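You operate a simulated robot arm through the tools that you are given. There is no shell and no other tool. Be economical: measure what you need, move in short steps, check, and stop when the job is done.

You run a simulated robot arm. Do the job below in one go: nothing can be reset, and whatever is moved stays where it is left.

## Task
Load the small red and yellow band rings on the trolley, each on the disc of its size.
Fine: put the trolley brake on first, so it stays put; then swing both hinged bars down over the rings.

It is judged by the outcome, as a careful person would: the job done as asked, and still so three seconds after it is handed in. It fails if anything else is knocked over, pushed out of place, dropped, spilled or broken.

## Robot
A 7-joint arm with a two-finger parallel gripper on a trunk, on a base that drives. Base frame: it is fixed to the floor where the robot stands at the start and does not move with it; the origin is under the middle of the robot, x ahead of it, y to its left, z up; the surface under the hand at the start is at about z = 620. Units: mm, degrees, N and s.
With the tool pointing down near the work surface it reaches from about 280 to 760 mm from the robot's upright axis, wherever it stands. Its first joint turns from -166.0 to 166.0 degrees. Places, roughly: blue trolley [500, 400, 500]; narrow disc of the trolley [500, 200, 600]; orange hinged bar [800, 300, 1000]; small blue band ring, small red band ring [0, 1250, 750]; small yellow band ring [0, 1750, 1000]; trolley brake [400, 0, 700]; wide disc of the trolley [400, 600, 600]; yellow hinged bar [600, 700, 1000]. Payload 3.91 kg.
Tool frame: the origin (TCP) lies between the finger pads and is the grasp point; the fingertips stand 30 mm ahead of it; z points along the fingers, y is the line along which they close. The gripper opens to 110 mm. The fingers are 20 mm wide and 10 mm thick; the gripper's body (48 by 112 mm) begins 55 mm behind the TCP.
Orientation is that of the tool frame in the base frame, as a unit quaternion [x, y, z, w]. With the fingers straight down and closing along the base's y, the tool's x points along the base's -x, its y along +y and its z along -z.

## Interface
- The arm moves only by the tool servo_tool. Its argument "steps" is one flat list of numbers, 7 for each row, row after row: the shift along the base's x, y, z in units of 500 mm (1.0 is 500 mm), then the turn, a rotation vector about the base's x, y, z in units of 60 degrees (1.0 is 60 degrees), then the closure in counts, from 0 (fully open) to 255 (shut). In form: [x, y, z, wx, wy, wz, claw, x, y, z, wx, wy, wz, claw, ...]. A call has 1 to 20 rows; each row is the pose to reach, as a shift and turn from the pose commanded when the call began. A call with a number of a shift or a turn outside -1 to 1 is refused whole. Each row takes 0.2 s and may step no farther than 50 mm and 8.6 degrees from the row before; otherwise, or with a gripper value out of range, the whole call is refused. Where a pose cannot be reached the arm comes as near as it can. A force on the tool above 40 N (or 10 N above the force at the start of the call, whichever is more), or a blocked arm, ends the call early, and 0.2 s more pass. The fingers move at their own pace (about 153 mm/s each) and stop on an object; they squeeze with about 43 N. The grip force told is the motor's: it shows also when the fingers shut on nothing. Time passes only in rows, and 0.2 s behind the last, so rows that repeat a pose let the fingers close. It gives the time, the measured TCP pose, the force on the tool (base axes), the opening and the grip force at its end, in the units of the frame above (readings bear some noise), with the torque about the TCP (base axes, N m) and any sound that the robot's microphone picked up.
- Cameras (640 x 400 px; columns grow to the right, rows downward): "scene" is now at [-4.5, 202.7, 1554.6]; the picture's right is [0.58, -0.82, 0.00], its down [-0.50, -0.36, -0.79] and it looks along [0.64, 0.46, -0.61] (base axes); focal length 214 px, centre (320, 200). "wrist" rides on the gripper at [77, 7, -114] in the tool frame; the picture's right is [-0.09, 1.00, 0.00], its down [-0.80, -0.07, -0.59] and it looks along [-0.59, -0.05, 0.80] (tool axes); focal length 270 px, centre (320, 200). There is no depth. A picture from a camera that has moved, and an enlarged one, comes with that camera's place and axes in the base frame and with its lens.
- grab_frame(camera): a new picture of that camera. It takes no simulated time.
- lift_body(by): slides the trunk up (or, below 0, down) by that many mm; the arm and the scene camera ride with it, the base frame stays. It gives what a move gives, with no picture.
- roll_base(legs): drives the robot by 1 to 6 legs, each [ahead, turn to the left] in mm and degrees, along the robot's own axes; the way and the turn of a leg run together, so that a leg with both is an arc; at most 1500 mm and 180 degrees a leg. The arm and the cameras ride along, it lands a little off, and it stops where it bumps. It gives what a move gives.
- pan_tilt(pan, tilt): turns the head with the scene camera to pan (to the left, within 155 degrees either way) and tilt (down, from -29 to 69), counted from straight ahead of the robot. It gives what a move gives.
- zoom(camera, box): a new picture of the part [left, top, right, bottom] of that camera's present view, enlarged. It takes no simulated time.
- finish_job(): hands the job in; it is judged then, once.

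Go step by step. Nothing tells you exact positions but the pictures and the camera data: compare them with the known pose of the tool, close in by small moves and look again before you grip or let go. The budget is 120 turns and 90 pictures, counting those below and the enlarged ones. Unless the task says otherwise, let go and move clear before handing in, and close with one line.

The tools are called after "Emit:" as name(argument=value, ...) on one line, values as JSON. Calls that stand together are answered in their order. servo_tool: Moves the arm, as the interface text tells. Its arguments: {"type":"object","properties":{"steps":{"type":"array","items":{"type":"number"}}},"required":["steps"]} The other tools are called the same way: lift_body (by) slides the trunk up or down; roll_base (legs) drives the base; pan_tilt (pan, tilt) turns the head that bears the scene camera; grab_frame (camera) takes a picture; zoom (camera, box) takes an enlarged picture of a part of a camera's view; finish_job () hands the job in.

At the start:

```text
clock: 0.0
tcp_pos: [364.1, 193.2, 1416.0]
ee_rot: [0.0, 1.0, 0.0, 0.0]
wrist_force: [-0.2, 1.0, 0.6]
ft_torque: [0.02, 0.02, 0.02]
opening: 109.9
gripper_force: 0.1
trunk travel left (down, up): [-525.0, 85.0]
robot x, y, heading: [-1.3, 0.5, 0.1]
head pan, tilt: [35.4, 37.9]
```

scene: 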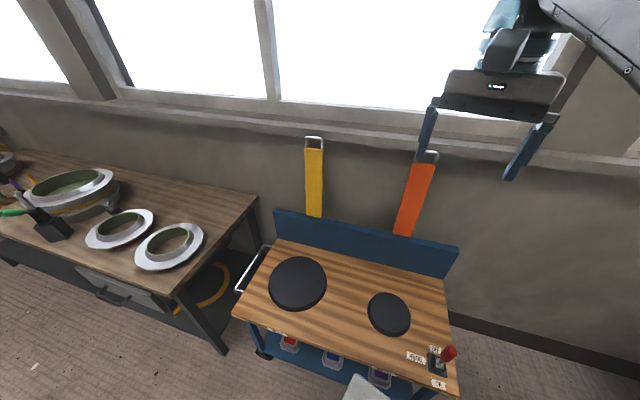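
wrist: 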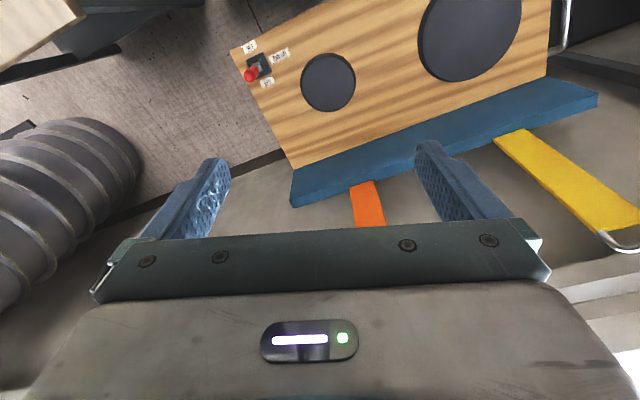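

I see the trolley with two discs, a brake lever at its near right corner and two upright bars; the bench with rings is to the left. I'll look closer at the brake and at the bench.

Emit:
zoom(camera="scene", box=[380, 320, 480, 400])

Emit:
zoom(camera="scene", box=[220, 120, 480, 400])

Emit:
pan_tilt(pan=90, tilt=38)

Emit:
grab_frame(camera="scene")

```text
5.00 times, centred on (430, 360) of scene
camera zoom: at [-4.5, 202.7, 1554.6], right [0.58, -0.82, 0.0], down [-0.5, -0.36, -0.79], along [0.64, 0.46, -0.61], focal length 1072 px, centre (-230, -600)
```

zoom: 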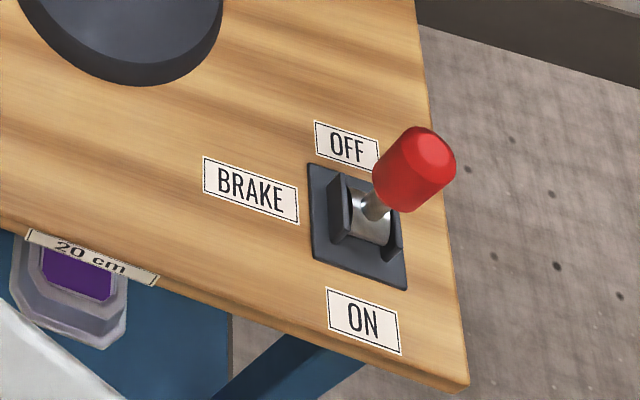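

```text
1.43 times, centred on (350, 260) of scene
camera zoom: at [-4.5, 202.7, 1554.6], right [0.58, -0.82, 0.0], down [-0.5, -0.36, -0.79], along [0.64, 0.46, -0.61], focal length 306 px, centre (277, 114)
```

zoom: 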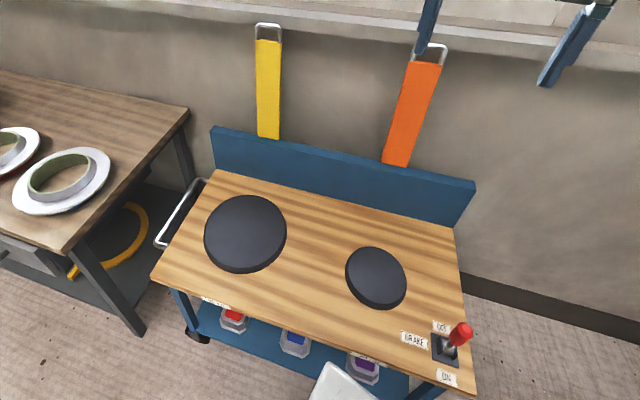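

```text
clock: 1.2
tcp_pos: [363.6, 192.6, 1416.8]
ee_rot: [0.001, 1.0, 0.0, 0.0]
wrist_force: [-0.3, -0.3, 0.0]
ft_torque: [0.01, -0.02, -0.03]
opening: 110.1
gripper_force: 0.1
trunk travel left (down, up): [-525.0, 85.0]
robot x, y, heading: [-2.6, -1.1, -0.1]
head pan, tilt: [90.0, 38.0]
```

```text
85 pictures are left
camera scene: at [-74.9, 239.0, 1554.5], right [1.0, 0.0, 0.0], down [0.0, -0.62, -0.79], along [0.0, 0.79, -0.62], focal length 214 px, centre (320, 200)
```

scene: 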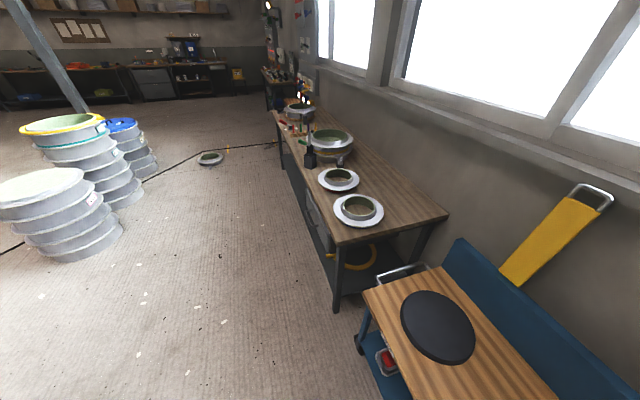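

I see two rings near the bench's end, taller stacks on the left and others farther back. I'll zoom in to tell the bands.

Emit:
zoom(camera="scene", box=[260, 80, 420, 240])

Emit:
zoom(camera="scene", box=[0, 90, 250, 280])

```text
2.50 times, centred on (340, 160) of scene
camera zoom: at [-74.9, 239.0, 1554.5], right [1.0, 0.0, 0.0], down [0.0, -0.62, -0.79], along [0.0, 0.79, -0.62], focal length 536 px, centre (270, 300)
```

zoom: 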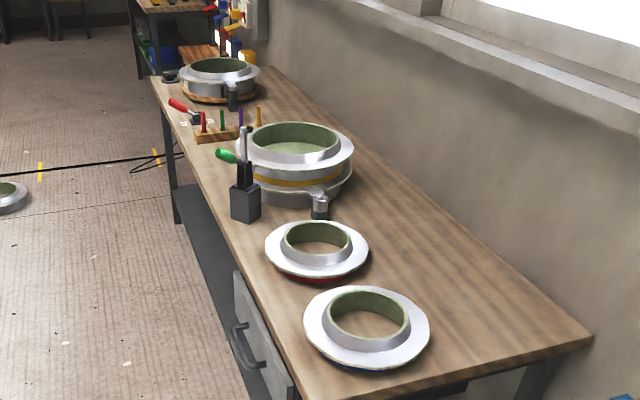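

```text
2.11 times, centred on (125, 185) of scene
camera zoom: at [-74.9, 239.0, 1554.5], right [1.0, 0.0, 0.0], down [0.0, -0.62, -0.79], along [0.0, 0.79, -0.62], focal length 452 px, centre (730, 232)
```

zoom: 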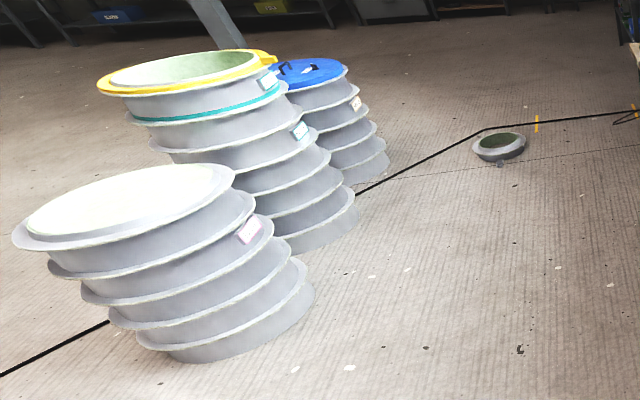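

The near ring has a blue band, the second a red one, and the yellow-banded larger ring stands beyond on a pedestal. First the brake: I take its lever at about [445,-5], tilted to +x (OFF), ON toward -x. I lower the trunk and move the hand to look.

Emit:
lift_body(by=-400)

Emit:
pan_tilt(pan=10, tilt=45)

Emit:
servo_tool(steps=[0, -0.1, 0, 0, 0, 0, 255, 0, -0.2, 0, 0, 0, 0, 255, 0, -0.3, 0, 0, 0, 0, 255, 0.05, -0.39, 0, 0, 0, 0, 255])

Emit:
grab_frame(camera="wrist")

Emit:
grab_frame(camera="scene")

```text
clock: 5.1
tcp_pos: [363.5, 194.5, 1016.6]
ee_rot: [0.001, 1.0, 0.0, 0.0]
wrist_force: [0.4, -0.2, 0.6]
ft_torque: [0.03, -0.01, 0.0]
opening: 110.1
gripper_force: 0.0
trunk travel left (down, up): [-125.0, 485.0]
robot x, y, heading: [0.1, 0.4, -0.1]
head pan, tilt: [90.0, 38.0]
```

```text
clock: 6.6
tcp_pos: [364.2, 193.3, 1016.2]
ee_rot: [0.0, 1.0, 0.0, 0.0]
wrist_force: [1.0, -0.7, 0.3]
ft_torque: [0.02, 0.03, -0.02]
opening: 110.0
gripper_force: 0.1
trunk travel left (down, up): [-125.0, 485.0]
robot x, y, heading: [-3.3, 2.4, 0.5]
head pan, tilt: [10.0, 45.0]
```

```text
refused: row 4 steps farther than a row can; nothing moved
```

```text
82 pictures are left
camera wrist: at [286.7, 199.8, 1130.7], right [0.09, 1.0, 0.0], down [0.8, -0.07, 0.59], along [0.59, -0.05, -0.8], focal length 270 px, centre (320, 200)
```

wrist: 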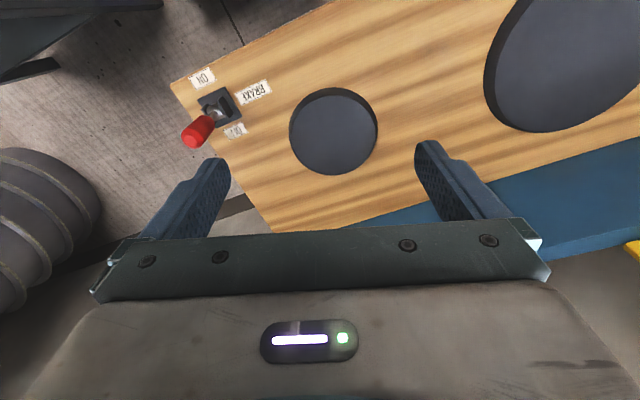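

```text
81 pictures are left
camera scene: at [5.1, 166.8, 1144.3], right [0.17, -0.98, 0.0], down [-0.7, -0.12, -0.71], along [0.7, 0.12, -0.71], focal length 214 px, centre (320, 200)
```

scene: 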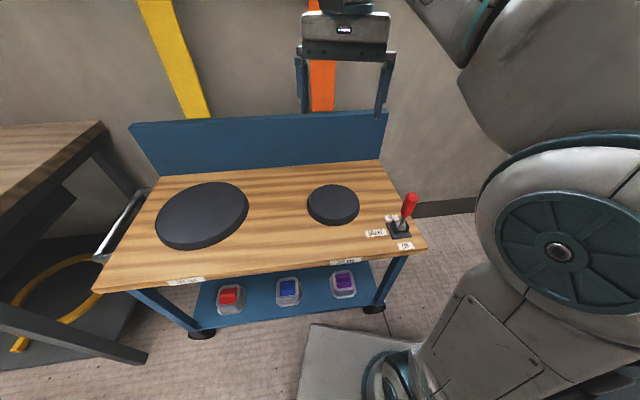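

By triangulation the lever knob is near [427,4,748] with its base near [424,2,640], so it is a fairly tall lever. I move the hand over toward it for a closer look.

Emit:
servo_tool(steps=[0, -0.09, -0.03, 0, 0, 0, 255, 0, -0.18, -0.06, 0, 0, 0, 255, 0, -0.27, -0.09, 0, 0, 0, 255, -0.03, -0.35, -0.12, 0, 0, 0, 255, -0.06, -0.38, -0.15, 0, 0, 0, 255])

Emit:
grab_frame(camera="wrist")

Emit:
zoom(camera="scene", box=[340, 170, 460, 290])

```text
clock: 7.8
tcp_pos: [333.2, 2.6, 941.9]
ee_rot: [0.001, 1.0, 0.0, 0.0]
wrist_force: [0.9, -1.9, -0.5]
ft_torque: [-0.01, -0.01, -0.02]
opening: 0.2
gripper_force: 37.9
trunk travel left (down, up): [-125.0, 485.0]
robot x, y, heading: [4.4, -0.7, 0.2]
head pan, tilt: [10.0, 45.0]
```

```text
80 pictures are left
camera wrist: at [257.4, 9.0, 1055.7], right [0.09, 1.0, 0.0], down [0.8, -0.07, 0.59], along [0.59, -0.05, -0.8], focal length 270 px, centre (320, 200)
```

wrist: 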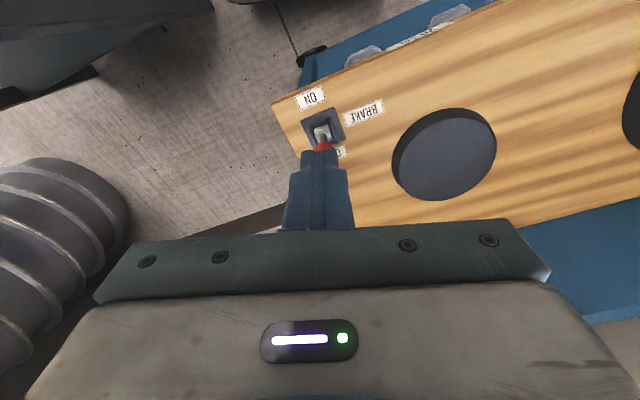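

```text
3.33 times, centred on (400, 230) of scene
camera zoom: at [5.2, 166.8, 1144.3], right [0.17, -0.98, 0.0], down [-0.7, -0.12, -0.71], along [0.7, 0.12, -0.71], focal length 715 px, centre (53, 100)
```

zoom: 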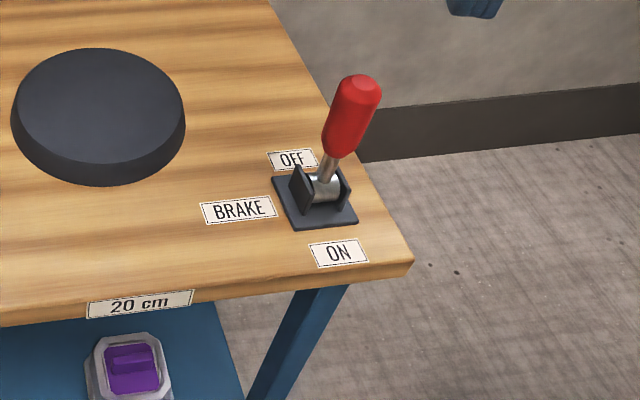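

The lever pivot is at about [431,-1,641], nearly upright, with ON toward (-0.95,-0.3). I go behind the knob on the OFF side with closed fingers and then check before pushing.

Emit:
servo_tool(steps=[0.09, 0.01, 0, 0, 0, 0, 255, 0.18, 0.02, 0, 0, 0, 0, 255, 0.26, 0.025, 0, 0, 0, 0, 255, 0.32, 0.03, 0, 0, 0, 0, 255, 0.32, 0.03, -0.09, 0, 0, 0, 255, 0.32, 0.03, -0.18, 0, 0, 0, 255, 0.32, 0.03, -0.27, 0, 0, 0, 255, 0.32, 0.03, -0.3, 0, 0, 0, 255])

Emit:
zoom(camera="scene", box=[340, 140, 480, 260])

Emit:
grab_frame(camera="wrist")

```text
clock: 9.6
tcp_pos: [493.1, 18.9, 790.5]
ee_rot: [0.0, 1.0, 0.0, -0.001]
wrist_force: [-1.0, 0.1, 0.4]
ft_torque: [-0.01, 0.0, 0.03]
opening: 0.0
gripper_force: 38.0
trunk travel left (down, up): [-125.0, 485.0]
robot x, y, heading: [2.9, -0.5, 0.0]
head pan, tilt: [10.0, 45.0]
```

```text
3.33 times, centred on (410, 200) of scene
camera zoom: at [5.1, 166.7, 1144.3], right [0.17, -0.98, 0.0], down [-0.7, -0.12, -0.71], along [0.7, 0.12, -0.71], focal length 715 px, centre (20, 200)
```

zoom: 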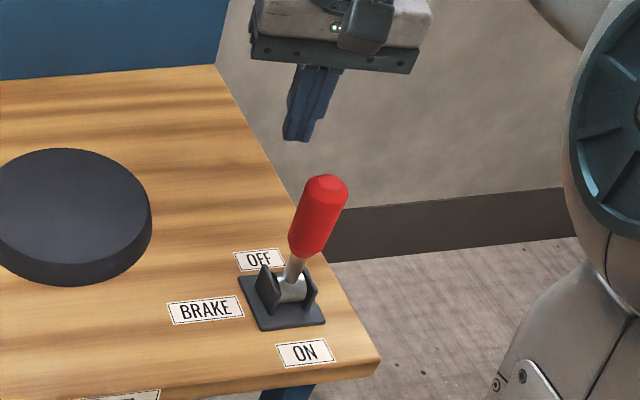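

```text
77 pictures are left
camera wrist: at [415.8, 25.3, 904.7], right [0.09, 1.0, 0.0], down [0.8, -0.07, 0.59], along [0.59, -0.05, -0.8], focal length 270 px, centre (320, 200)
```

wrist: 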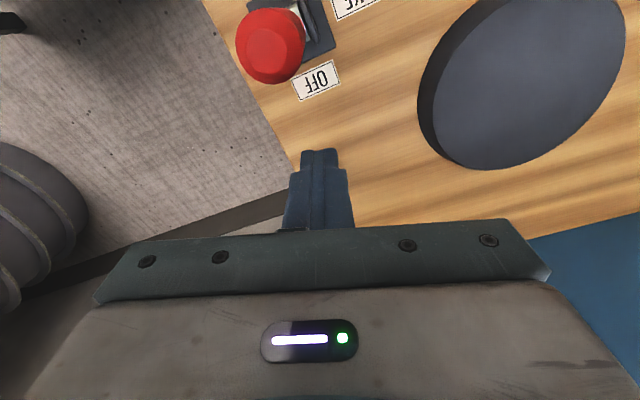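

Knob is upright at about [434,0], top z≈760. I lower the closed fingers behind it and push toward ON gently.

Emit:
servo_tool(steps=[0, 0, -0.06, 0, 0, 0, 255, 0, 0, -0.1, 0, 0, 0, 255, -0.03, -0.01, -0.1, 0, 0, 0, 255, -0.06, -0.02, -0.1, 0, 0, 0, 255, -0.09, -0.029, -0.1, 0, 0, 0, 255, -0.11, -0.035, -0.1, 0, 0, 0, 255, -0.13, -0.042, -0.1, 0, 0, 0, 255, -0.15, -0.048, -0.1, 0, 0, 0, 255])

Emit:
zoom(camera="scene", box=[340, 140, 480, 260])

```text
clock: 11.4
tcp_pos: [418.7, -6.2, 741.9]
ee_rot: [0.0, 1.0, 0.0, 0.0]
wrist_force: [0.3, 0.2, -0.1]
ft_torque: [-0.02, 0.03, 0.0]
opening: 0.0
gripper_force: 37.8
trunk travel left (down, up): [-125.0, 485.0]
robot x, y, heading: [2.5, -3.1, -0.0]
head pan, tilt: [10.0, 45.0]
```

```text
3.33 times, centred on (410, 200) of scene
camera zoom: at [5.2, 166.7, 1144.3], right [0.17, -0.98, 0.0], down [-0.7, -0.12, -0.71], along [0.7, 0.12, -0.71], focal length 715 px, centre (20, 200)
```

zoom: 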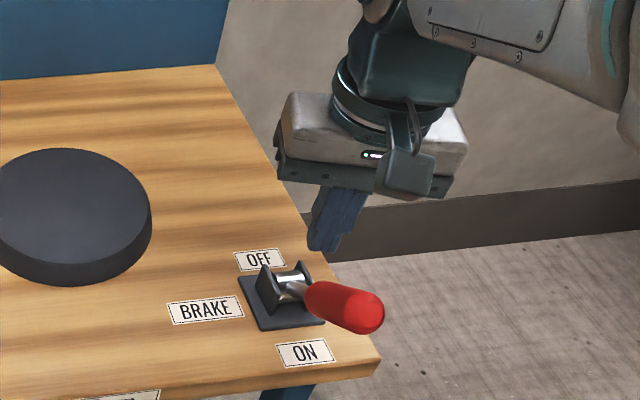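

The lever has swung toward ON and sprung ahead of the fingers. I follow gently to check that it is at its end.

Emit:
servo_tool(steps=[-0.02, -0.006, -0.02, 0, 0, 0, 255, -0.04, -0.012, -0.03, 0, 0, 0, 255, -0.05, -0.015, -0.03, 0, 0, 0, 255])

Emit:
zoom(camera="scene", box=[340, 140, 480, 260])

```text
clock: 12.2
tcp_pos: [394.0, -13.8, 726.4]
ee_rot: [-0.001, 1.0, -0.001, 0.0]
wrist_force: [-0.1, -0.5, 0.5]
ft_torque: [0.02, 0.01, -0.02]
opening: 0.0
gripper_force: 38.0
trunk travel left (down, up): [-125.0, 485.0]
robot x, y, heading: [2.3, 0.7, -0.1]
head pan, tilt: [10.0, 45.0]
```

```text
3.33 times, centred on (410, 200) of scene
camera zoom: at [5.1, 166.7, 1144.3], right [0.17, -0.98, 0.0], down [-0.7, -0.12, -0.71], along [0.7, 0.12, -0.71], focal length 715 px, centre (20, 200)
```

zoom: 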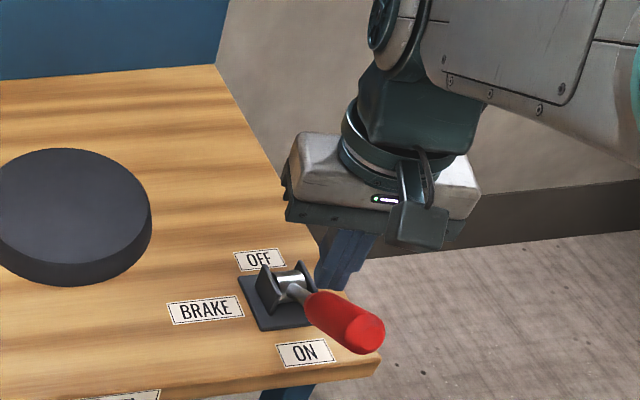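

The lever still went further with little force, so I continue until it resists.

Emit:
servo_tool(steps=[-0.015, -0.005, -0.01, 0, 0, 0, 255, -0.03, -0.01, -0.02, 0, 0, 0, 255, -0.045, -0.015, -0.03, 0, 0, 0, 255, -0.06, -0.02, -0.04, 0, 0, 0, 255])

Emit:
zoom(camera="scene", box=[340, 140, 480, 260])

```text
clock: 12.6
tcp_pos: [393.0, -14.6, 726.1]
ee_rot: [-0.001, 1.0, 0.0, 0.013]
wrist_force: [3.5, -0.3, 8.8]
ft_torque: [0.09, -0.03, 0.09]
opening: 0.0
gripper_force: 38.1
trunk travel left (down, up): [-125.0, 485.0]
robot x, y, heading: [-0.6, 3.4, 0.1]
head pan, tilt: [10.0, 45.0]
stopped in row 2: the force on the tool passed its limit at 49 N (the readings are from after the stop); the commanded pose is now the measured one
```

```text
3.33 times, centred on (410, 200) of scene
camera zoom: at [5.1, 166.8, 1144.3], right [0.18, -0.98, 0.0], down [-0.7, -0.12, -0.71], along [0.7, 0.12, -0.71], focal length 715 px, centre (20, 200)
```

zoom: 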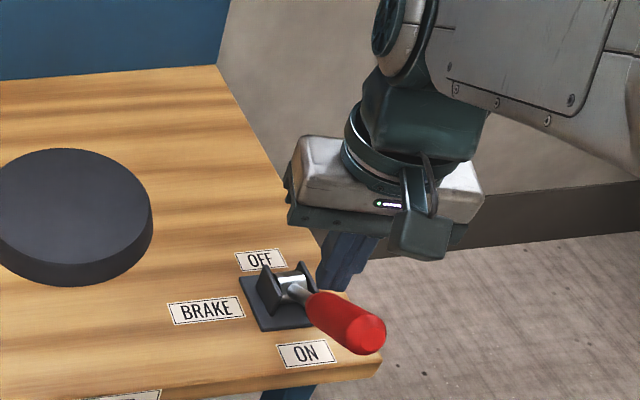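

The lever is at its ON stop. I back the hand off upward, raise the trunk, then turn the robot parallel to the wall (rotated about 17.5° in the base frame) to drive along the bench.

Emit:
servo_tool(steps=[0.03, 0.01, 0.02, 0, 0, 0, 255, 0.05, 0.02, 0.1, 0, 0, 0, 255, 0.05, 0.02, 0.2, 0, 0, 0, 255, 0.03, 0.02, 0.3, 0, 0, 0, 255, 0, 0.02, 0.4, 0, 0, 0, 200, -0.06, 0.02, 0.47, 0, 0, 0, 100, -0.1, 0.02, 0.55, 0, 0, 0, 0])

Emit:
lift_body(by=300)

Emit:
roll_base(legs=[[-125, 0], [0, 107.5]])

Emit:
pan_tilt(pan=-60, tilt=45)

Emit:
grab_frame(camera="scene")

```text
refused: row 4 steps farther than a row can; nothing moved
```

```text
clock: 15.6
tcp_pos: [392.8, -14.6, 1024.4]
ee_rot: [-0.002, 1.0, 0.001, 0.011]
wrist_force: [-0.3, 0.1, -0.5]
ft_torque: [0.01, 0.01, -0.04]
opening: 0.0
gripper_force: 37.7
trunk travel left (down, up): [-425.0, 185.0]
robot x, y, heading: [-0.0, -0.5, 0.0]
head pan, tilt: [10.0, 45.0]
```

```text
clock: 21.5
tcp_pos: [-237.8, 374.7, 1025.8]
ee_rot: [0.814, -0.581, -0.01, -0.006]
wrist_force: [-1.2, -0.8, 0.0]
ft_torque: [-0.01, 0.01, 0.02]
opening: 0.0
gripper_force: 38.1
trunk travel left (down, up): [-425.0, 185.0]
robot x, y, heading: [-124.8, 1.8, 108.8]
head pan, tilt: [10.0, 45.0]
```

```text
clock: 22.9
tcp_pos: [-239.1, 375.5, 1025.0]
ee_rot: [0.814, -0.581, -0.01, -0.005]
wrist_force: [0.4, 0.7, -0.1]
ft_torque: [-0.01, -0.01, -0.02]
opening: 0.0
gripper_force: 37.2
trunk travel left (down, up): [-425.0, 185.0]
robot x, y, heading: [-125.6, 2.1, 108.8]
head pan, tilt: [-60.0, 45.0]
```

```text
73 pictures are left
camera scene: at [-188.2, -57.4, 1444.3], right [0.75, -0.66, 0.0], down [-0.46, -0.53, -0.71], along [0.46, 0.53, -0.71], focal length 214 px, centre (320, 200)
```

scene: 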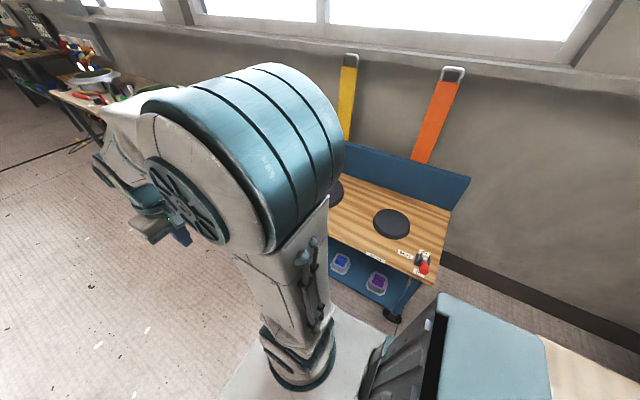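

The brake stays ON and the way is clear. I correct the heading by about -1.2° and drive along the bench to just short of the red ring, then look.

Emit:
roll_base(legs=[[0, -1.2], [900, 0]])

Emit:
pan_tilt(pan=-70, tilt=45)

Emit:
grab_frame(camera="scene")

```text
clock: 27.9
tcp_pos: [-502.2, 1215.9, 1025.8]
ee_rot: [0.81, -0.587, -0.011, -0.005]
wrist_force: [0.2, 0.4, -0.8]
ft_torque: [0.02, -0.02, -0.02]
opening: 0.1
gripper_force: 37.8
trunk travel left (down, up): [-425.0, 185.0]
robot x, y, heading: [-393.1, 839.6, 108.2]
head pan, tilt: [-60.0, 45.0]
```

```text
clock: 28.6
tcp_pos: [-503.5, 1216.0, 1025.6]
ee_rot: [0.81, -0.587, -0.009, -0.006]
wrist_force: [-0.6, -0.7, 0.9]
ft_torque: [0.0, -0.04, -0.01]
opening: 0.0
gripper_force: 37.3
trunk travel left (down, up): [-425.0, 185.0]
robot x, y, heading: [-395.7, 839.0, 108.1]
head pan, tilt: [-70.0, 45.0]
```

```text
72 pictures are left
camera scene: at [-449.7, 772.1, 1444.3], right [0.62, -0.79, 0.0], down [-0.56, -0.44, -0.71], along [0.56, 0.44, -0.71], focal length 214 px, centre (320, 200)
```

scene: 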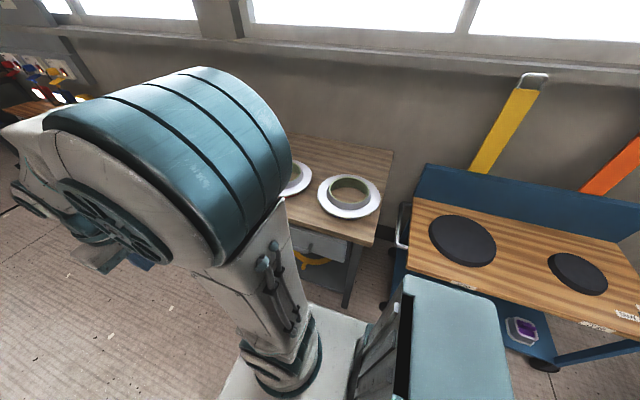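

The arm hides the bench, so I swing it about the robot's axis to the right in two calls, with the hand opened, clear above the bench.

Emit:
servo_tool(steps=[0.0866, 0.0192, 0, 0, 0, -0.1083, 0, 0.175, 0.029, 0, 0, 0, -0.2167, 0, 0.2638, 0.0286, 0, 0, 0, -0.325, 0, 0.3522, 0.018, 0, 0, 0, -0.4333, 0, 0.4386, -0.0022, 0, 0, 0, -0.5417, 0, 0.5224, -0.0324, 0, 0, 0, -0.65, 0, 0.602, -0.0716, 0, 0, 0, -0.7583, 0])

Emit:
servo_tool(steps=[0.0748, -0.0482, 0, 0, 0, -0.1083, 0, 0.1436, -0.1044, 0, 0, 0, -0.2167, 0, 0.2056, -0.168, 0, 0, 0, -0.325, 0, 0.2602, -0.2384, 0, 0, 0, -0.4333, 0, 0.3062, -0.3144, 0, 0, 0, -0.5417, 0, 0.3434, -0.395, 0, 0, 0, -0.65, 0, 0.3618, -0.4466, 0, 0, 0, -0.7167, 0])

Emit:
grab_frame(camera="scene")

```text
clock: 30.2
tcp_pos: [-201.1, 1182.1, 1022.9]
ee_rot: [-0.519, 0.855, 0.007, 0.01]
wrist_force: [-0.4, 0.3, -0.2]
ft_torque: [0.0, 0.01, -0.01]
opening: 110.3
gripper_force: 0.2
trunk travel left (down, up): [-425.0, 185.0]
robot x, y, heading: [-397.1, 837.6, 108.2]
head pan, tilt: [-70.0, 45.0]
```

```text
clock: 31.8
tcp_pos: [-22.4, 957.6, 1027.0]
ee_rot: [-0.169, 0.985, 0.003, 0.011]
wrist_force: [0.2, 0.3, -0.4]
ft_torque: [-0.04, 0.0, -0.04]
opening: 109.8
gripper_force: 0.0
trunk travel left (down, up): [-425.0, 185.0]
robot x, y, heading: [-397.6, 841.0, 108.0]
head pan, tilt: [-70.0, 45.0]
```

```text
71 pictures are left
camera scene: at [-449.4, 771.9, 1444.3], right [0.62, -0.79, 0.0], down [-0.56, -0.44, -0.71], along [0.56, 0.44, -0.71], focal length 214 px, centre (320, 200)
```

scene: 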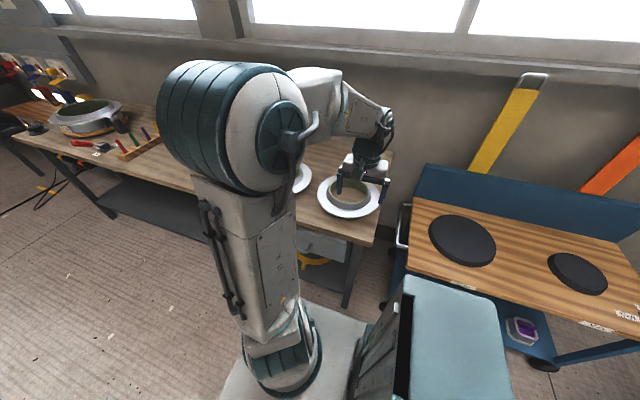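

The wrist camera will serve better here. I drive ahead 330 mm to bring the hand over the red ring and look with both.

Emit:
roll_base(legs=[[330, -0.5]])

Emit:
grab_frame(camera="wrist")

Emit:
grab_frame(camera="scene")

```text
clock: 34.0
tcp_pos: [-121.3, 1269.8, 1027.1]
ee_rot: [-0.166, 0.986, 0.002, 0.011]
wrist_force: [0.1, 0.1, 0.3]
ft_torque: [0.0, 0.0, -0.04]
opening: 110.1
gripper_force: 0.0
trunk travel left (down, up): [-425.0, 185.0]
robot x, y, heading: [-494.9, 1148.0, 107.6]
head pan, tilt: [-70.0, 45.0]
```

```text
70 pictures are left
camera wrist: at [-198.7, 1248.8, 1139.4], right [-0.24, 0.97, 0.0], down [0.77, 0.19, 0.61], along [0.59, 0.15, -0.79], focal length 270 px, centre (320, 200)
```

wrist: 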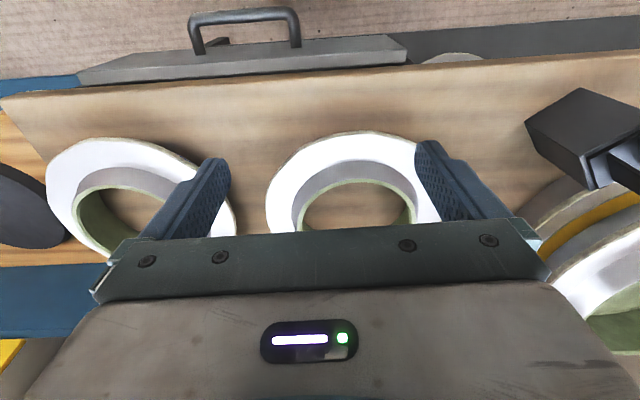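

```text
69 pictures are left
camera scene: at [-551.0, 1086.7, 1444.3], right [0.61, -0.79, 0.0], down [-0.56, -0.43, -0.71], along [0.56, 0.43, -0.71], focal length 214 px, centre (320, 200)
```

scene: 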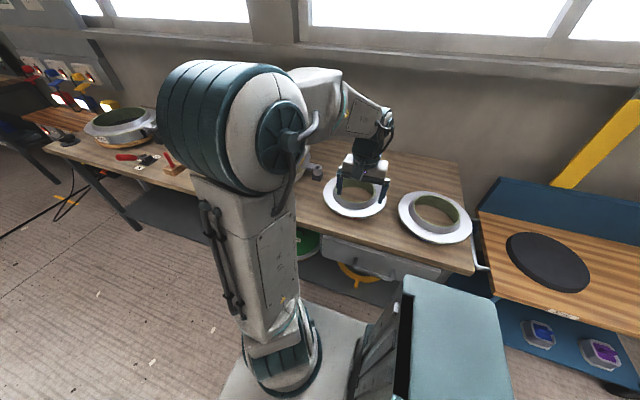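

I see the red ring under the hand and the blue one to its right. I zoom in to see the rings' structure.

Emit:
zoom(camera="scene", box=[300, 150, 480, 260])

Emit:
zoom(camera="wrist", box=[240, 100, 480, 250])

```text
3.56 times, centred on (390, 205) of scene
camera zoom: at [-551.0, 1086.7, 1444.3], right [0.61, -0.79, 0.0], down [-0.56, -0.43, -0.71], along [0.56, 0.43, -0.71], focal length 763 px, centre (71, 182)
```

zoom: 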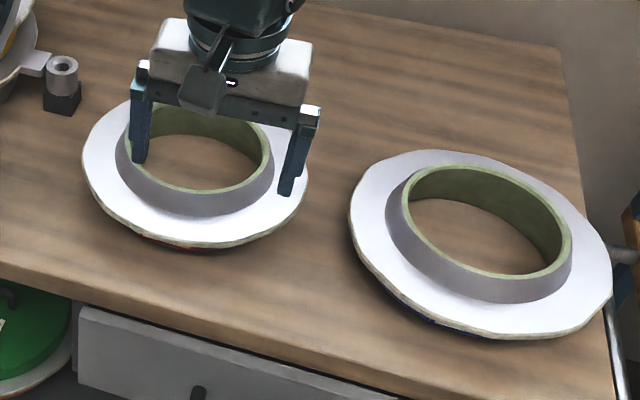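

```text
2.67 times, centred on (360, 175) of wrist
camera zoom: at [-198.7, 1248.8, 1139.4], right [-0.24, 0.97, 0.0], down [0.77, 0.19, 0.61], along [0.59, 0.15, -0.79], focal length 721 px, centre (213, 267)
```

zoom: 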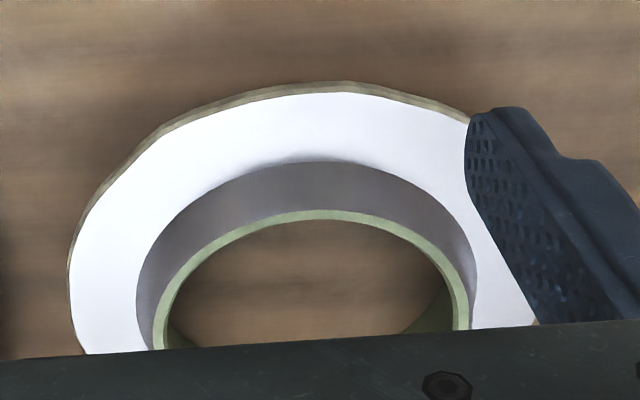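

The ring has a thin conical collar on a flange. I plan to grip the collar wall on the side toward the blue ring, one finger inside and one outside; I move the hand there, level it and look.

Emit:
servo_tool(steps=[0.09, 0.005, 0, -0.0073, 0.02, -0.025, 100, 0.18, 0.01, 0, -0.0073, 0.02, -0.025, 100, 0.27, 0.015, -0.03, -0.0073, 0.02, -0.025, 100, 0.34, 0.02, -0.07, -0.0073, 0.02, -0.025, 100, 0.34, 0.02, -0.1, -0.0073, 0.02, -0.025, 100])

Emit:
grab_frame(camera="wrist")

Emit:
zoom(camera="scene", box=[300, 130, 480, 250])

```text
clock: 35.2
tcp_pos: [50.1, 1281.6, 976.3]
ee_rot: [-0.152, 0.988, 0.0, 0.0]
wrist_force: [0.4, 0.2, -0.4]
ft_torque: [0.02, 0.01, 0.0]
opening: 66.9
gripper_force: 0.0
trunk travel left (down, up): [-425.0, 185.0]
robot x, y, heading: [-496.4, 1151.4, 107.5]
head pan, tilt: [-70.0, 45.0]
```

```text
66 pictures are left
camera wrist: at [-25.1, 1262.9, 1090.9], right [-0.22, 0.98, 0.0], down [0.78, 0.17, 0.59], along [0.58, 0.13, -0.8], focal length 270 px, centre (320, 200)
```

wrist: 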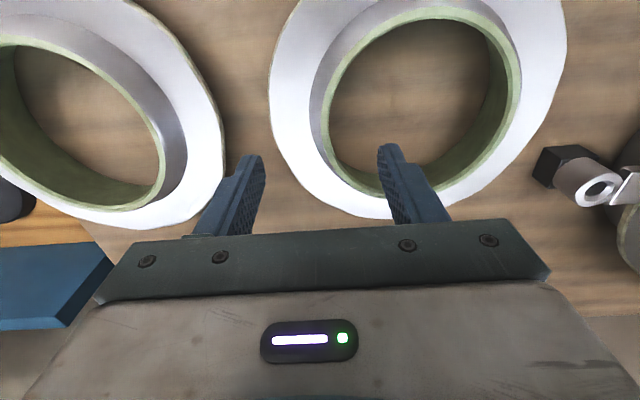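

```text
3.33 times, centred on (390, 190) of scene
camera zoom: at [-550.6, 1086.5, 1444.3], right [0.61, -0.79, 0.0], down [-0.56, -0.43, -0.71], along [0.56, 0.43, -0.71], focal length 715 px, centre (87, 233)
```

zoom: 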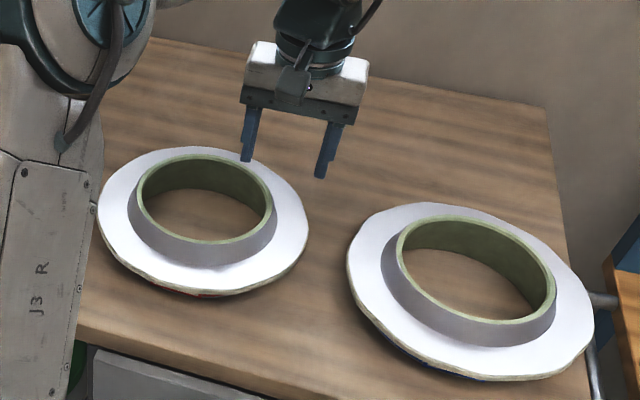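

Refined: red ring collar centre about [16,1353], rim top z≈880, rim radius ≈76. I shift 11 mm toward the robot and descend partway so the fingers straddle the wall.

Emit:
servo_tool(steps=[-0.021, -0.007, -0.06, 0, 0, 0, 100, -0.021, -0.007, -0.1, 0, 0, 0, 100, -0.021, -0.007, -0.13, 0, 0, 0, 100])

Emit:
grab_frame(camera="wrist")

Emit:
zoom(camera="scene", box=[300, 130, 480, 250])

```text
clock: 36.0
tcp_pos: [38.6, 1275.6, 910.5]
ee_rot: [-0.153, 0.988, 0.0, 0.0]
wrist_force: [-0.1, 0.0, 0.0]
ft_torque: [0.02, 0.02, 0.01]
opening: 66.9
gripper_force: 0.0
trunk travel left (down, up): [-425.0, 185.0]
robot x, y, heading: [-501.0, 1153.5, 107.4]
head pan, tilt: [-70.0, 45.0]
```

```text
64 pictures are left
camera wrist: at [-35.9, 1258.1, 1025.4], right [-0.22, 0.98, 0.0], down [0.79, 0.17, 0.59], along [0.58, 0.13, -0.8], focal length 270 px, centre (320, 200)
```

wrist: 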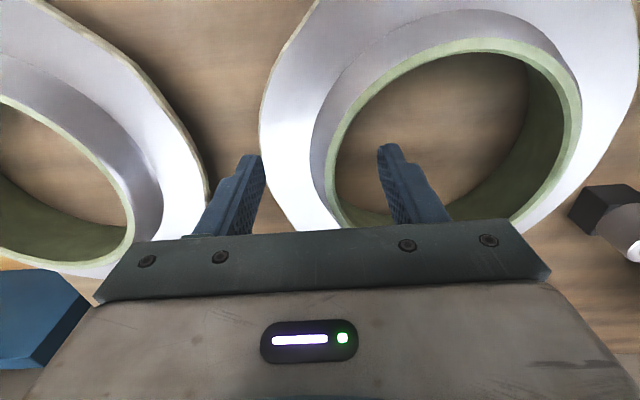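

```text
3.33 times, centred on (390, 190) of scene
camera zoom: at [-550.7, 1086.5, 1444.3], right [0.61, -0.79, 0.0], down [-0.56, -0.43, -0.71], along [0.56, 0.43, -0.71], focal length 715 px, centre (87, 233)
```

zoom: 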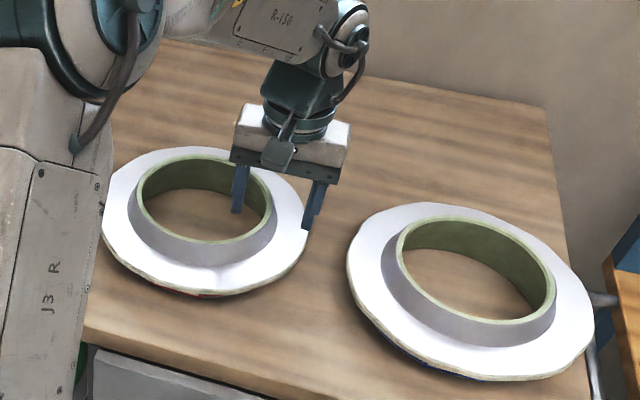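

The fingers straddle the wall, about 6 mm off-centre. I correct and lower 25 mm.

Emit:
servo_tool(steps=[-0.003, 0.011, -0.02, 0, 0, 0, 100, -0.003, 0.011, -0.04, 0, 0, 0, 100, -0.003, 0.011, -0.05, 0, 0, 0, 100])

Emit:
grab_frame(camera="wrist")

Emit:
zoom(camera="scene", box=[320, 150, 410, 210])

```text
clock: 36.8
tcp_pos: [35.5, 1280.8, 887.1]
ee_rot: [-0.153, 0.988, 0.0, 0.0]
wrist_force: [0.3, 0.2, 0.1]
ft_torque: [-0.02, -0.01, -0.01]
opening: 66.7
gripper_force: 0.0
trunk travel left (down, up): [-425.0, 185.0]
robot x, y, heading: [-498.9, 1147.3, 107.4]
head pan, tilt: [-70.0, 45.0]
```

```text
62 pictures are left
camera wrist: at [-38.8, 1263.5, 1000.8], right [-0.22, 0.98, 0.0], down [0.79, 0.17, 0.59], along [0.58, 0.13, -0.8], focal length 270 px, centre (320, 200)
```

wrist: 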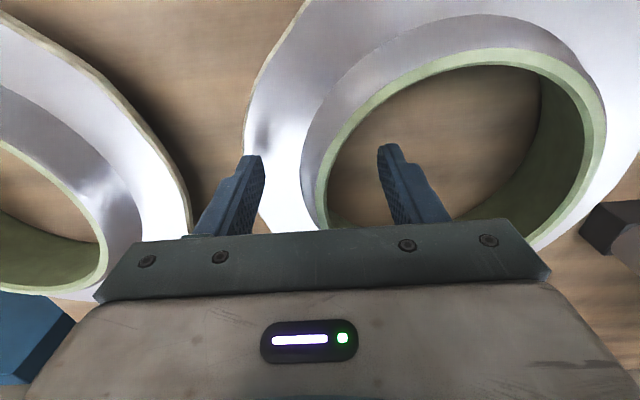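

```text
6.67 times, centred on (365, 180) of scene
camera zoom: at [-550.8, 1086.5, 1444.3], right [0.61, -0.79, 0.0], down [-0.56, -0.43, -0.71], along [0.56, 0.43, -0.71], focal length 1430 px, centre (20, 333)
```

zoom: 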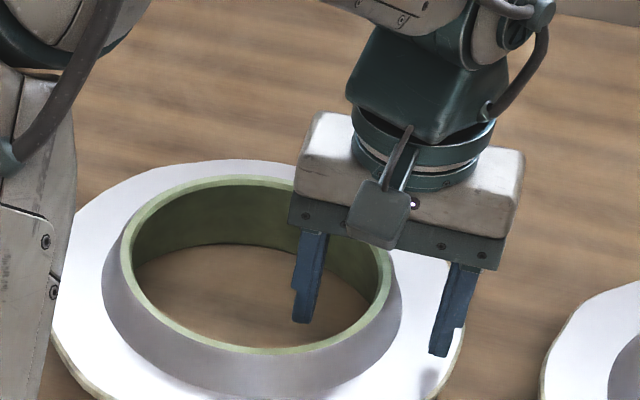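

The wall is centred between the fingers and the tips are still above the flange. I lower 12 mm more and close.

Emit:
servo_tool(steps=[0.004, 0.001, -0.012, 0, 0, 0, 100, 0.008, 0.002, -0.024, 0, 0, 0, 100, 0.008, 0.002, -0.024, 0, 0, 0, 160, 0.008, 0.002, -0.024, 0, 0, 0, 255, 0.008, 0.002, -0.024, 0, 0, 0, 255, 0.008, 0.002, -0.024, 0, 0, 0, 255])

Emit:
zoom(camera="scene", box=[320, 150, 410, 210])

```text
clock: 38.2
tcp_pos: [40.2, 1282.3, 878.0]
ee_rot: [-0.152, 0.988, 0.0, 0.002]
wrist_force: [2.5, -1.6, 21.8]
ft_torque: [-0.33, -1.07, -0.05]
opening: 7.5
gripper_force: 42.8
trunk travel left (down, up): [-425.0, 185.0]
robot x, y, heading: [-499.5, 1153.0, 107.6]
head pan, tilt: [-70.0, 45.0]
```

```text
6.67 times, centred on (365, 180) of scene
camera zoom: at [-552.6, 1086.0, 1444.4], right [0.61, -0.79, 0.0], down [-0.56, -0.43, -0.71], along [0.56, 0.43, -0.71], focal length 1430 px, centre (20, 333)
```

zoom: 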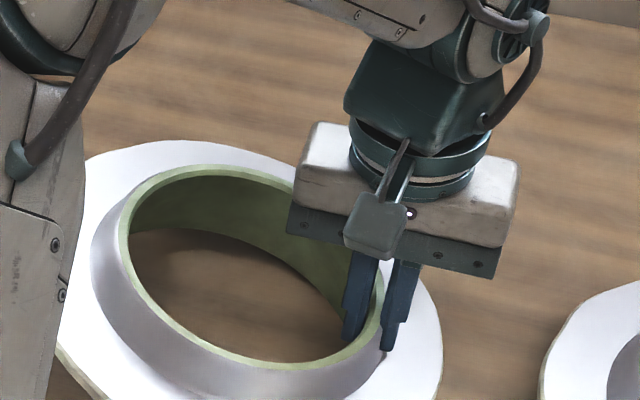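

The wall is gripped (7.5 mm) and the ring has tilted a little to fit the pads. I lift it slowly and look.

Emit:
servo_tool(steps=[0, 0, 0.02, 0, 0, 0, 255, 0, 0, 0.05, 0, 0, 0, 255, 0, 0, 0.1, 0, 0, 0, 255, 0, 0, 0.16, 0, 0, 0, 255, 0, 0, 0.22, 0, 0, 0, 255, 0, 0, 0.28, 0, 0, 0, 255, 0, 0, 0.28, 0, 0, 0, 255])

Emit:
zoom(camera="scene", box=[280, 100, 460, 220])

Emit:
grab_frame(camera="wrist")

```text
clock: 39.8
tcp_pos: [40.5, 1279.2, 1014.3]
ee_rot: [-0.153, 0.988, 0.0, -0.001]
wrist_force: [-0.4, -0.2, -4.3]
ft_torque: [-0.26, -0.08, 0.0]
opening: 7.5
gripper_force: 42.9
trunk travel left (down, up): [-425.0, 185.0]
robot x, y, heading: [-496.2, 1151.2, 107.7]
head pan, tilt: [-70.0, 45.0]
```

```text
3.33 times, centred on (370, 160) of scene
camera zoom: at [-550.6, 1086.6, 1444.3], right [0.61, -0.79, 0.0], down [-0.56, -0.43, -0.71], along [0.56, 0.43, -0.71], focal length 715 px, centre (153, 333)
```

zoom: 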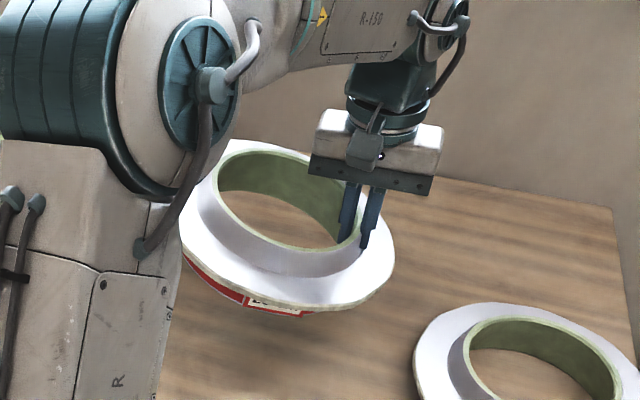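

```text
58 pictures are left
camera wrist: at [-33.9, 1262.7, 1128.9], right [-0.22, 0.98, 0.0], down [0.79, 0.17, 0.59], along [0.58, 0.13, -0.8], focal length 270 px, centre (320, 200)
```

wrist: 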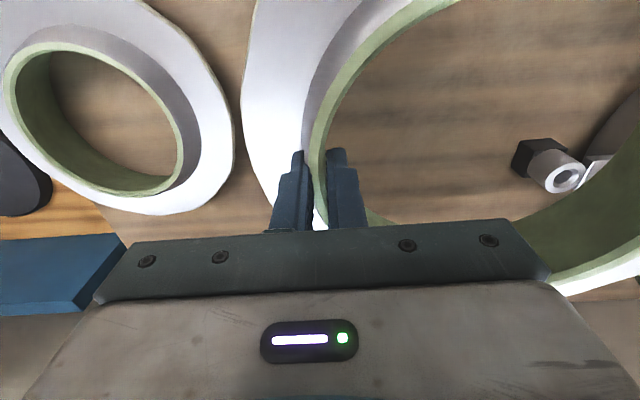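

The ring (about 0.4 kg) is held firmly, tilted by some 15–20°. I read the label on its band.

Emit:
zoom(camera="scene", box=[325, 165, 375, 195])

```text
12.80 times, centred on (350, 180) of scene
camera zoom: at [-550.6, 1086.6, 1444.3], right [0.61, -0.79, 0.0], down [-0.56, -0.43, -0.71], along [0.56, 0.43, -0.71], focal length 2745 px, centre (-64, 456)
```

zoom: 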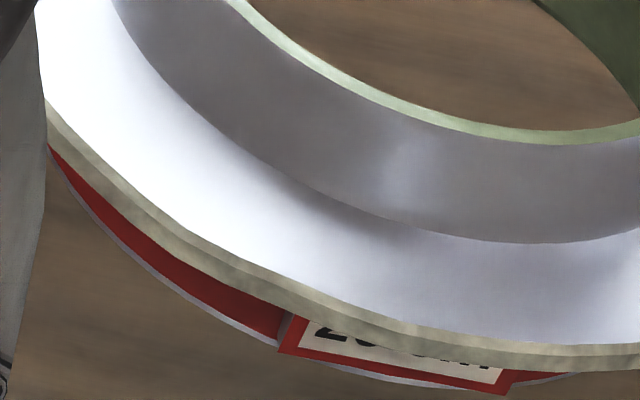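

It reads 20 cm, matching the "20 cm" label by the trolley's narrow disc. I drive back along the wall to bring the ring above the narrow disc.

Emit:
roll_base(legs=[[-1235, 0]])

Emit:
grab_frame(camera="scene")

Emit:
grab_frame(camera="wrist")

```text
clock: 46.0
tcp_pos: [421.9, 106.9, 1015.0]
ee_rot: [-0.16, 0.987, 0.0, 0.0]
wrist_force: [-0.4, 0.6, -4.2]
ft_torque: [-0.29, -0.08, 0.02]
opening: 7.4
gripper_force: 43.2
trunk travel left (down, up): [-425.0, 185.0]
robot x, y, heading: [-117.1, -28.6, 108.4]
head pan, tilt: [-70.0, 45.0]
```

```text
56 pictures are left
camera scene: at [-167.7, -95.0, 1444.3], right [0.62, -0.78, 0.0], down [-0.56, -0.44, -0.71], along [0.55, 0.44, -0.71], focal length 214 px, centre (320, 200)
```

scene: 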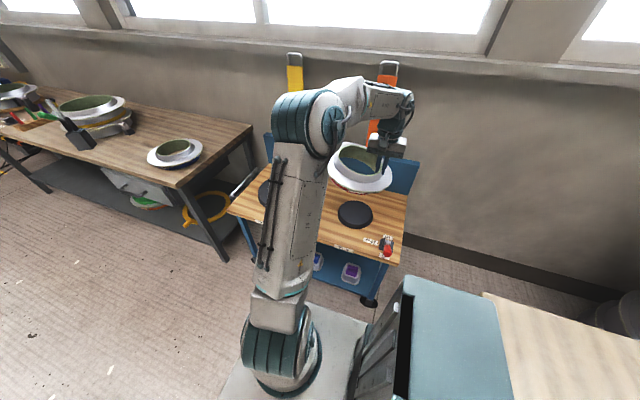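

```text
55 pictures are left
camera wrist: at [346.5, 88.2, 1128.5], right [-0.23, 0.97, 0.0], down [0.78, 0.19, 0.59], along [0.58, 0.14, -0.8], focal length 270 px, centre (320, 200)
```

wrist: 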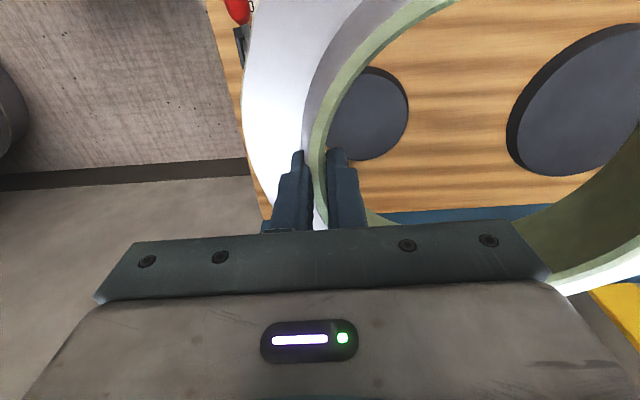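

Several views agree that the narrow disc is at about [486,207], top z≈645. I move the ring above it and tilt the hand 15° to level the ring.

Emit:
servo_tool(steps=[0.06, 0.018, 0, -0.08, -0.025, 0, 255, 0.12, 0.036, -0.01, -0.16, -0.051, 0, 255, 0.176, 0.052, -0.03, -0.238, -0.076, 0, 255, 0.176, 0.052, -0.1, -0.238, -0.076, 0, 255, 0.176, 0.052, -0.19, -0.238, -0.076, 0, 255, 0.176, 0.052, -0.28, -0.238, -0.076, 0, 255, 0.176, 0.052, -0.36, -0.238, -0.076, 0, 255])

Emit:
zoom(camera="scene", box=[260, 120, 440, 240])

Emit:
grab_frame(camera="wrist")

```text
clock: 47.6
tcp_pos: [510.8, 134.5, 833.5]
ee_rot: [-0.157, 0.979, -0.13, 0.019]
wrist_force: [-0.5, -0.4, -2.8]
ft_torque: [-0.23, -0.11, 0.0]
opening: 7.7
gripper_force: 42.5
trunk travel left (down, up): [-425.0, 185.0]
robot x, y, heading: [-115.9, -29.1, 108.2]
head pan, tilt: [-70.0, 45.0]
```

```text
3.33 times, centred on (350, 180) of scene
camera zoom: at [-167.3, -94.8, 1444.4], right [0.62, -0.78, 0.0], down [-0.56, -0.44, -0.71], along [0.55, 0.44, -0.71], focal length 715 px, centre (220, 267)
```

zoom: 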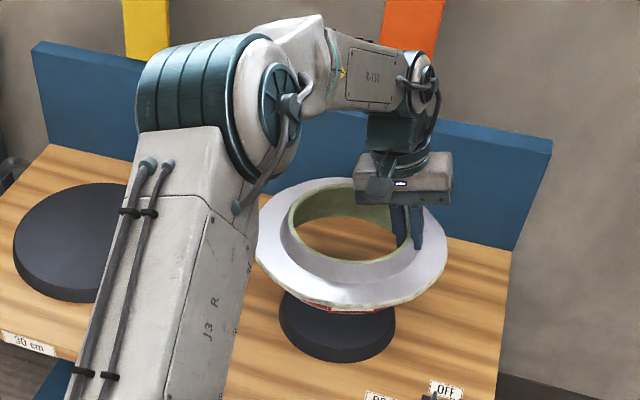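

```text
53 pictures are left
camera wrist: at [427.1, 143.9, 942.2], right [-0.22, 0.94, -0.26], down [0.74, 0.33, 0.59], along [0.64, -0.06, -0.77], focal length 270 px, centre (320, 200)
```

wrist: 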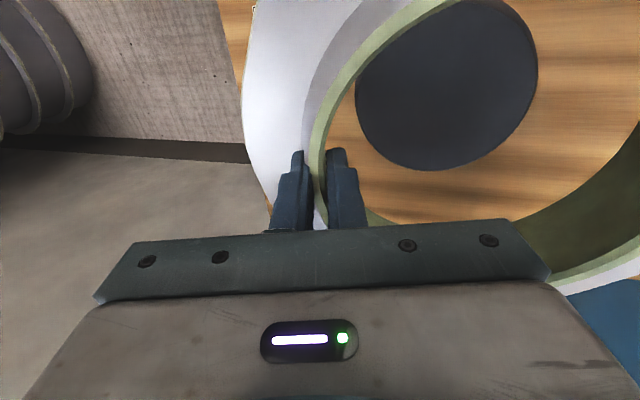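

The wide disc is labelled 30 cm. The ring looks level and nearly centred over the narrow disc; I lower it 60 mm and check again.

Emit:
servo_tool(steps=[0, 0, -0.06, 0, 0, 0, 255, 0, 0, -0.12, 0, 0, 0, 255])

Emit:
zoom(camera="scene", box=[280, 150, 430, 250])

Emit:
grab_frame(camera="wrist")

```text
clock: 48.2
tcp_pos: [510.9, 134.7, 774.0]
ee_rot: [-0.158, 0.979, -0.129, 0.019]
wrist_force: [-0.3, 0.1, -3.1]
ft_torque: [-0.28, -0.08, 0.01]
opening: 7.5
gripper_force: 42.7
trunk travel left (down, up): [-425.0, 185.0]
robot x, y, heading: [-115.9, -30.9, 108.2]
head pan, tilt: [-70.0, 45.0]
```

```text
4.00 times, centred on (355, 200) of scene
camera zoom: at [-167.2, -94.8, 1444.4], right [0.62, -0.78, 0.0], down [-0.56, -0.44, -0.71], along [0.55, 0.44, -0.71], focal length 858 px, centre (180, 200)
```

zoom: 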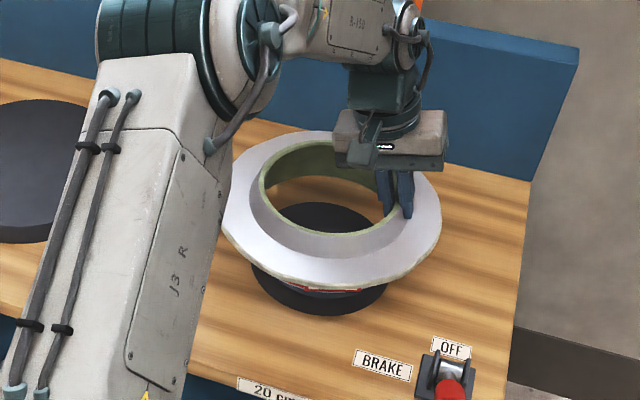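

```text
51 pictures are left
camera wrist: at [427.3, 143.2, 882.3], right [-0.22, 0.94, -0.26], down [0.74, 0.33, 0.59], along [0.64, -0.06, -0.77], focal length 270 px, centre (320, 200)
```

wrist: 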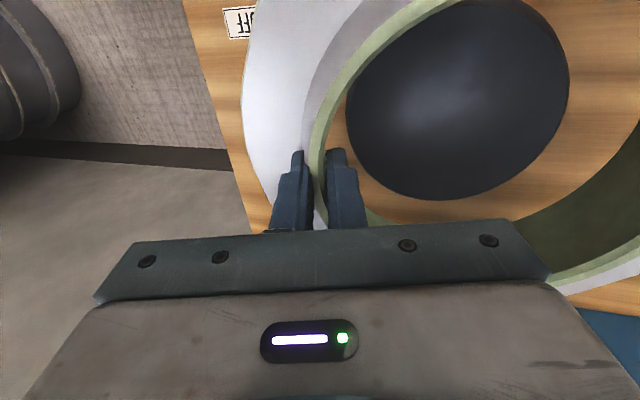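

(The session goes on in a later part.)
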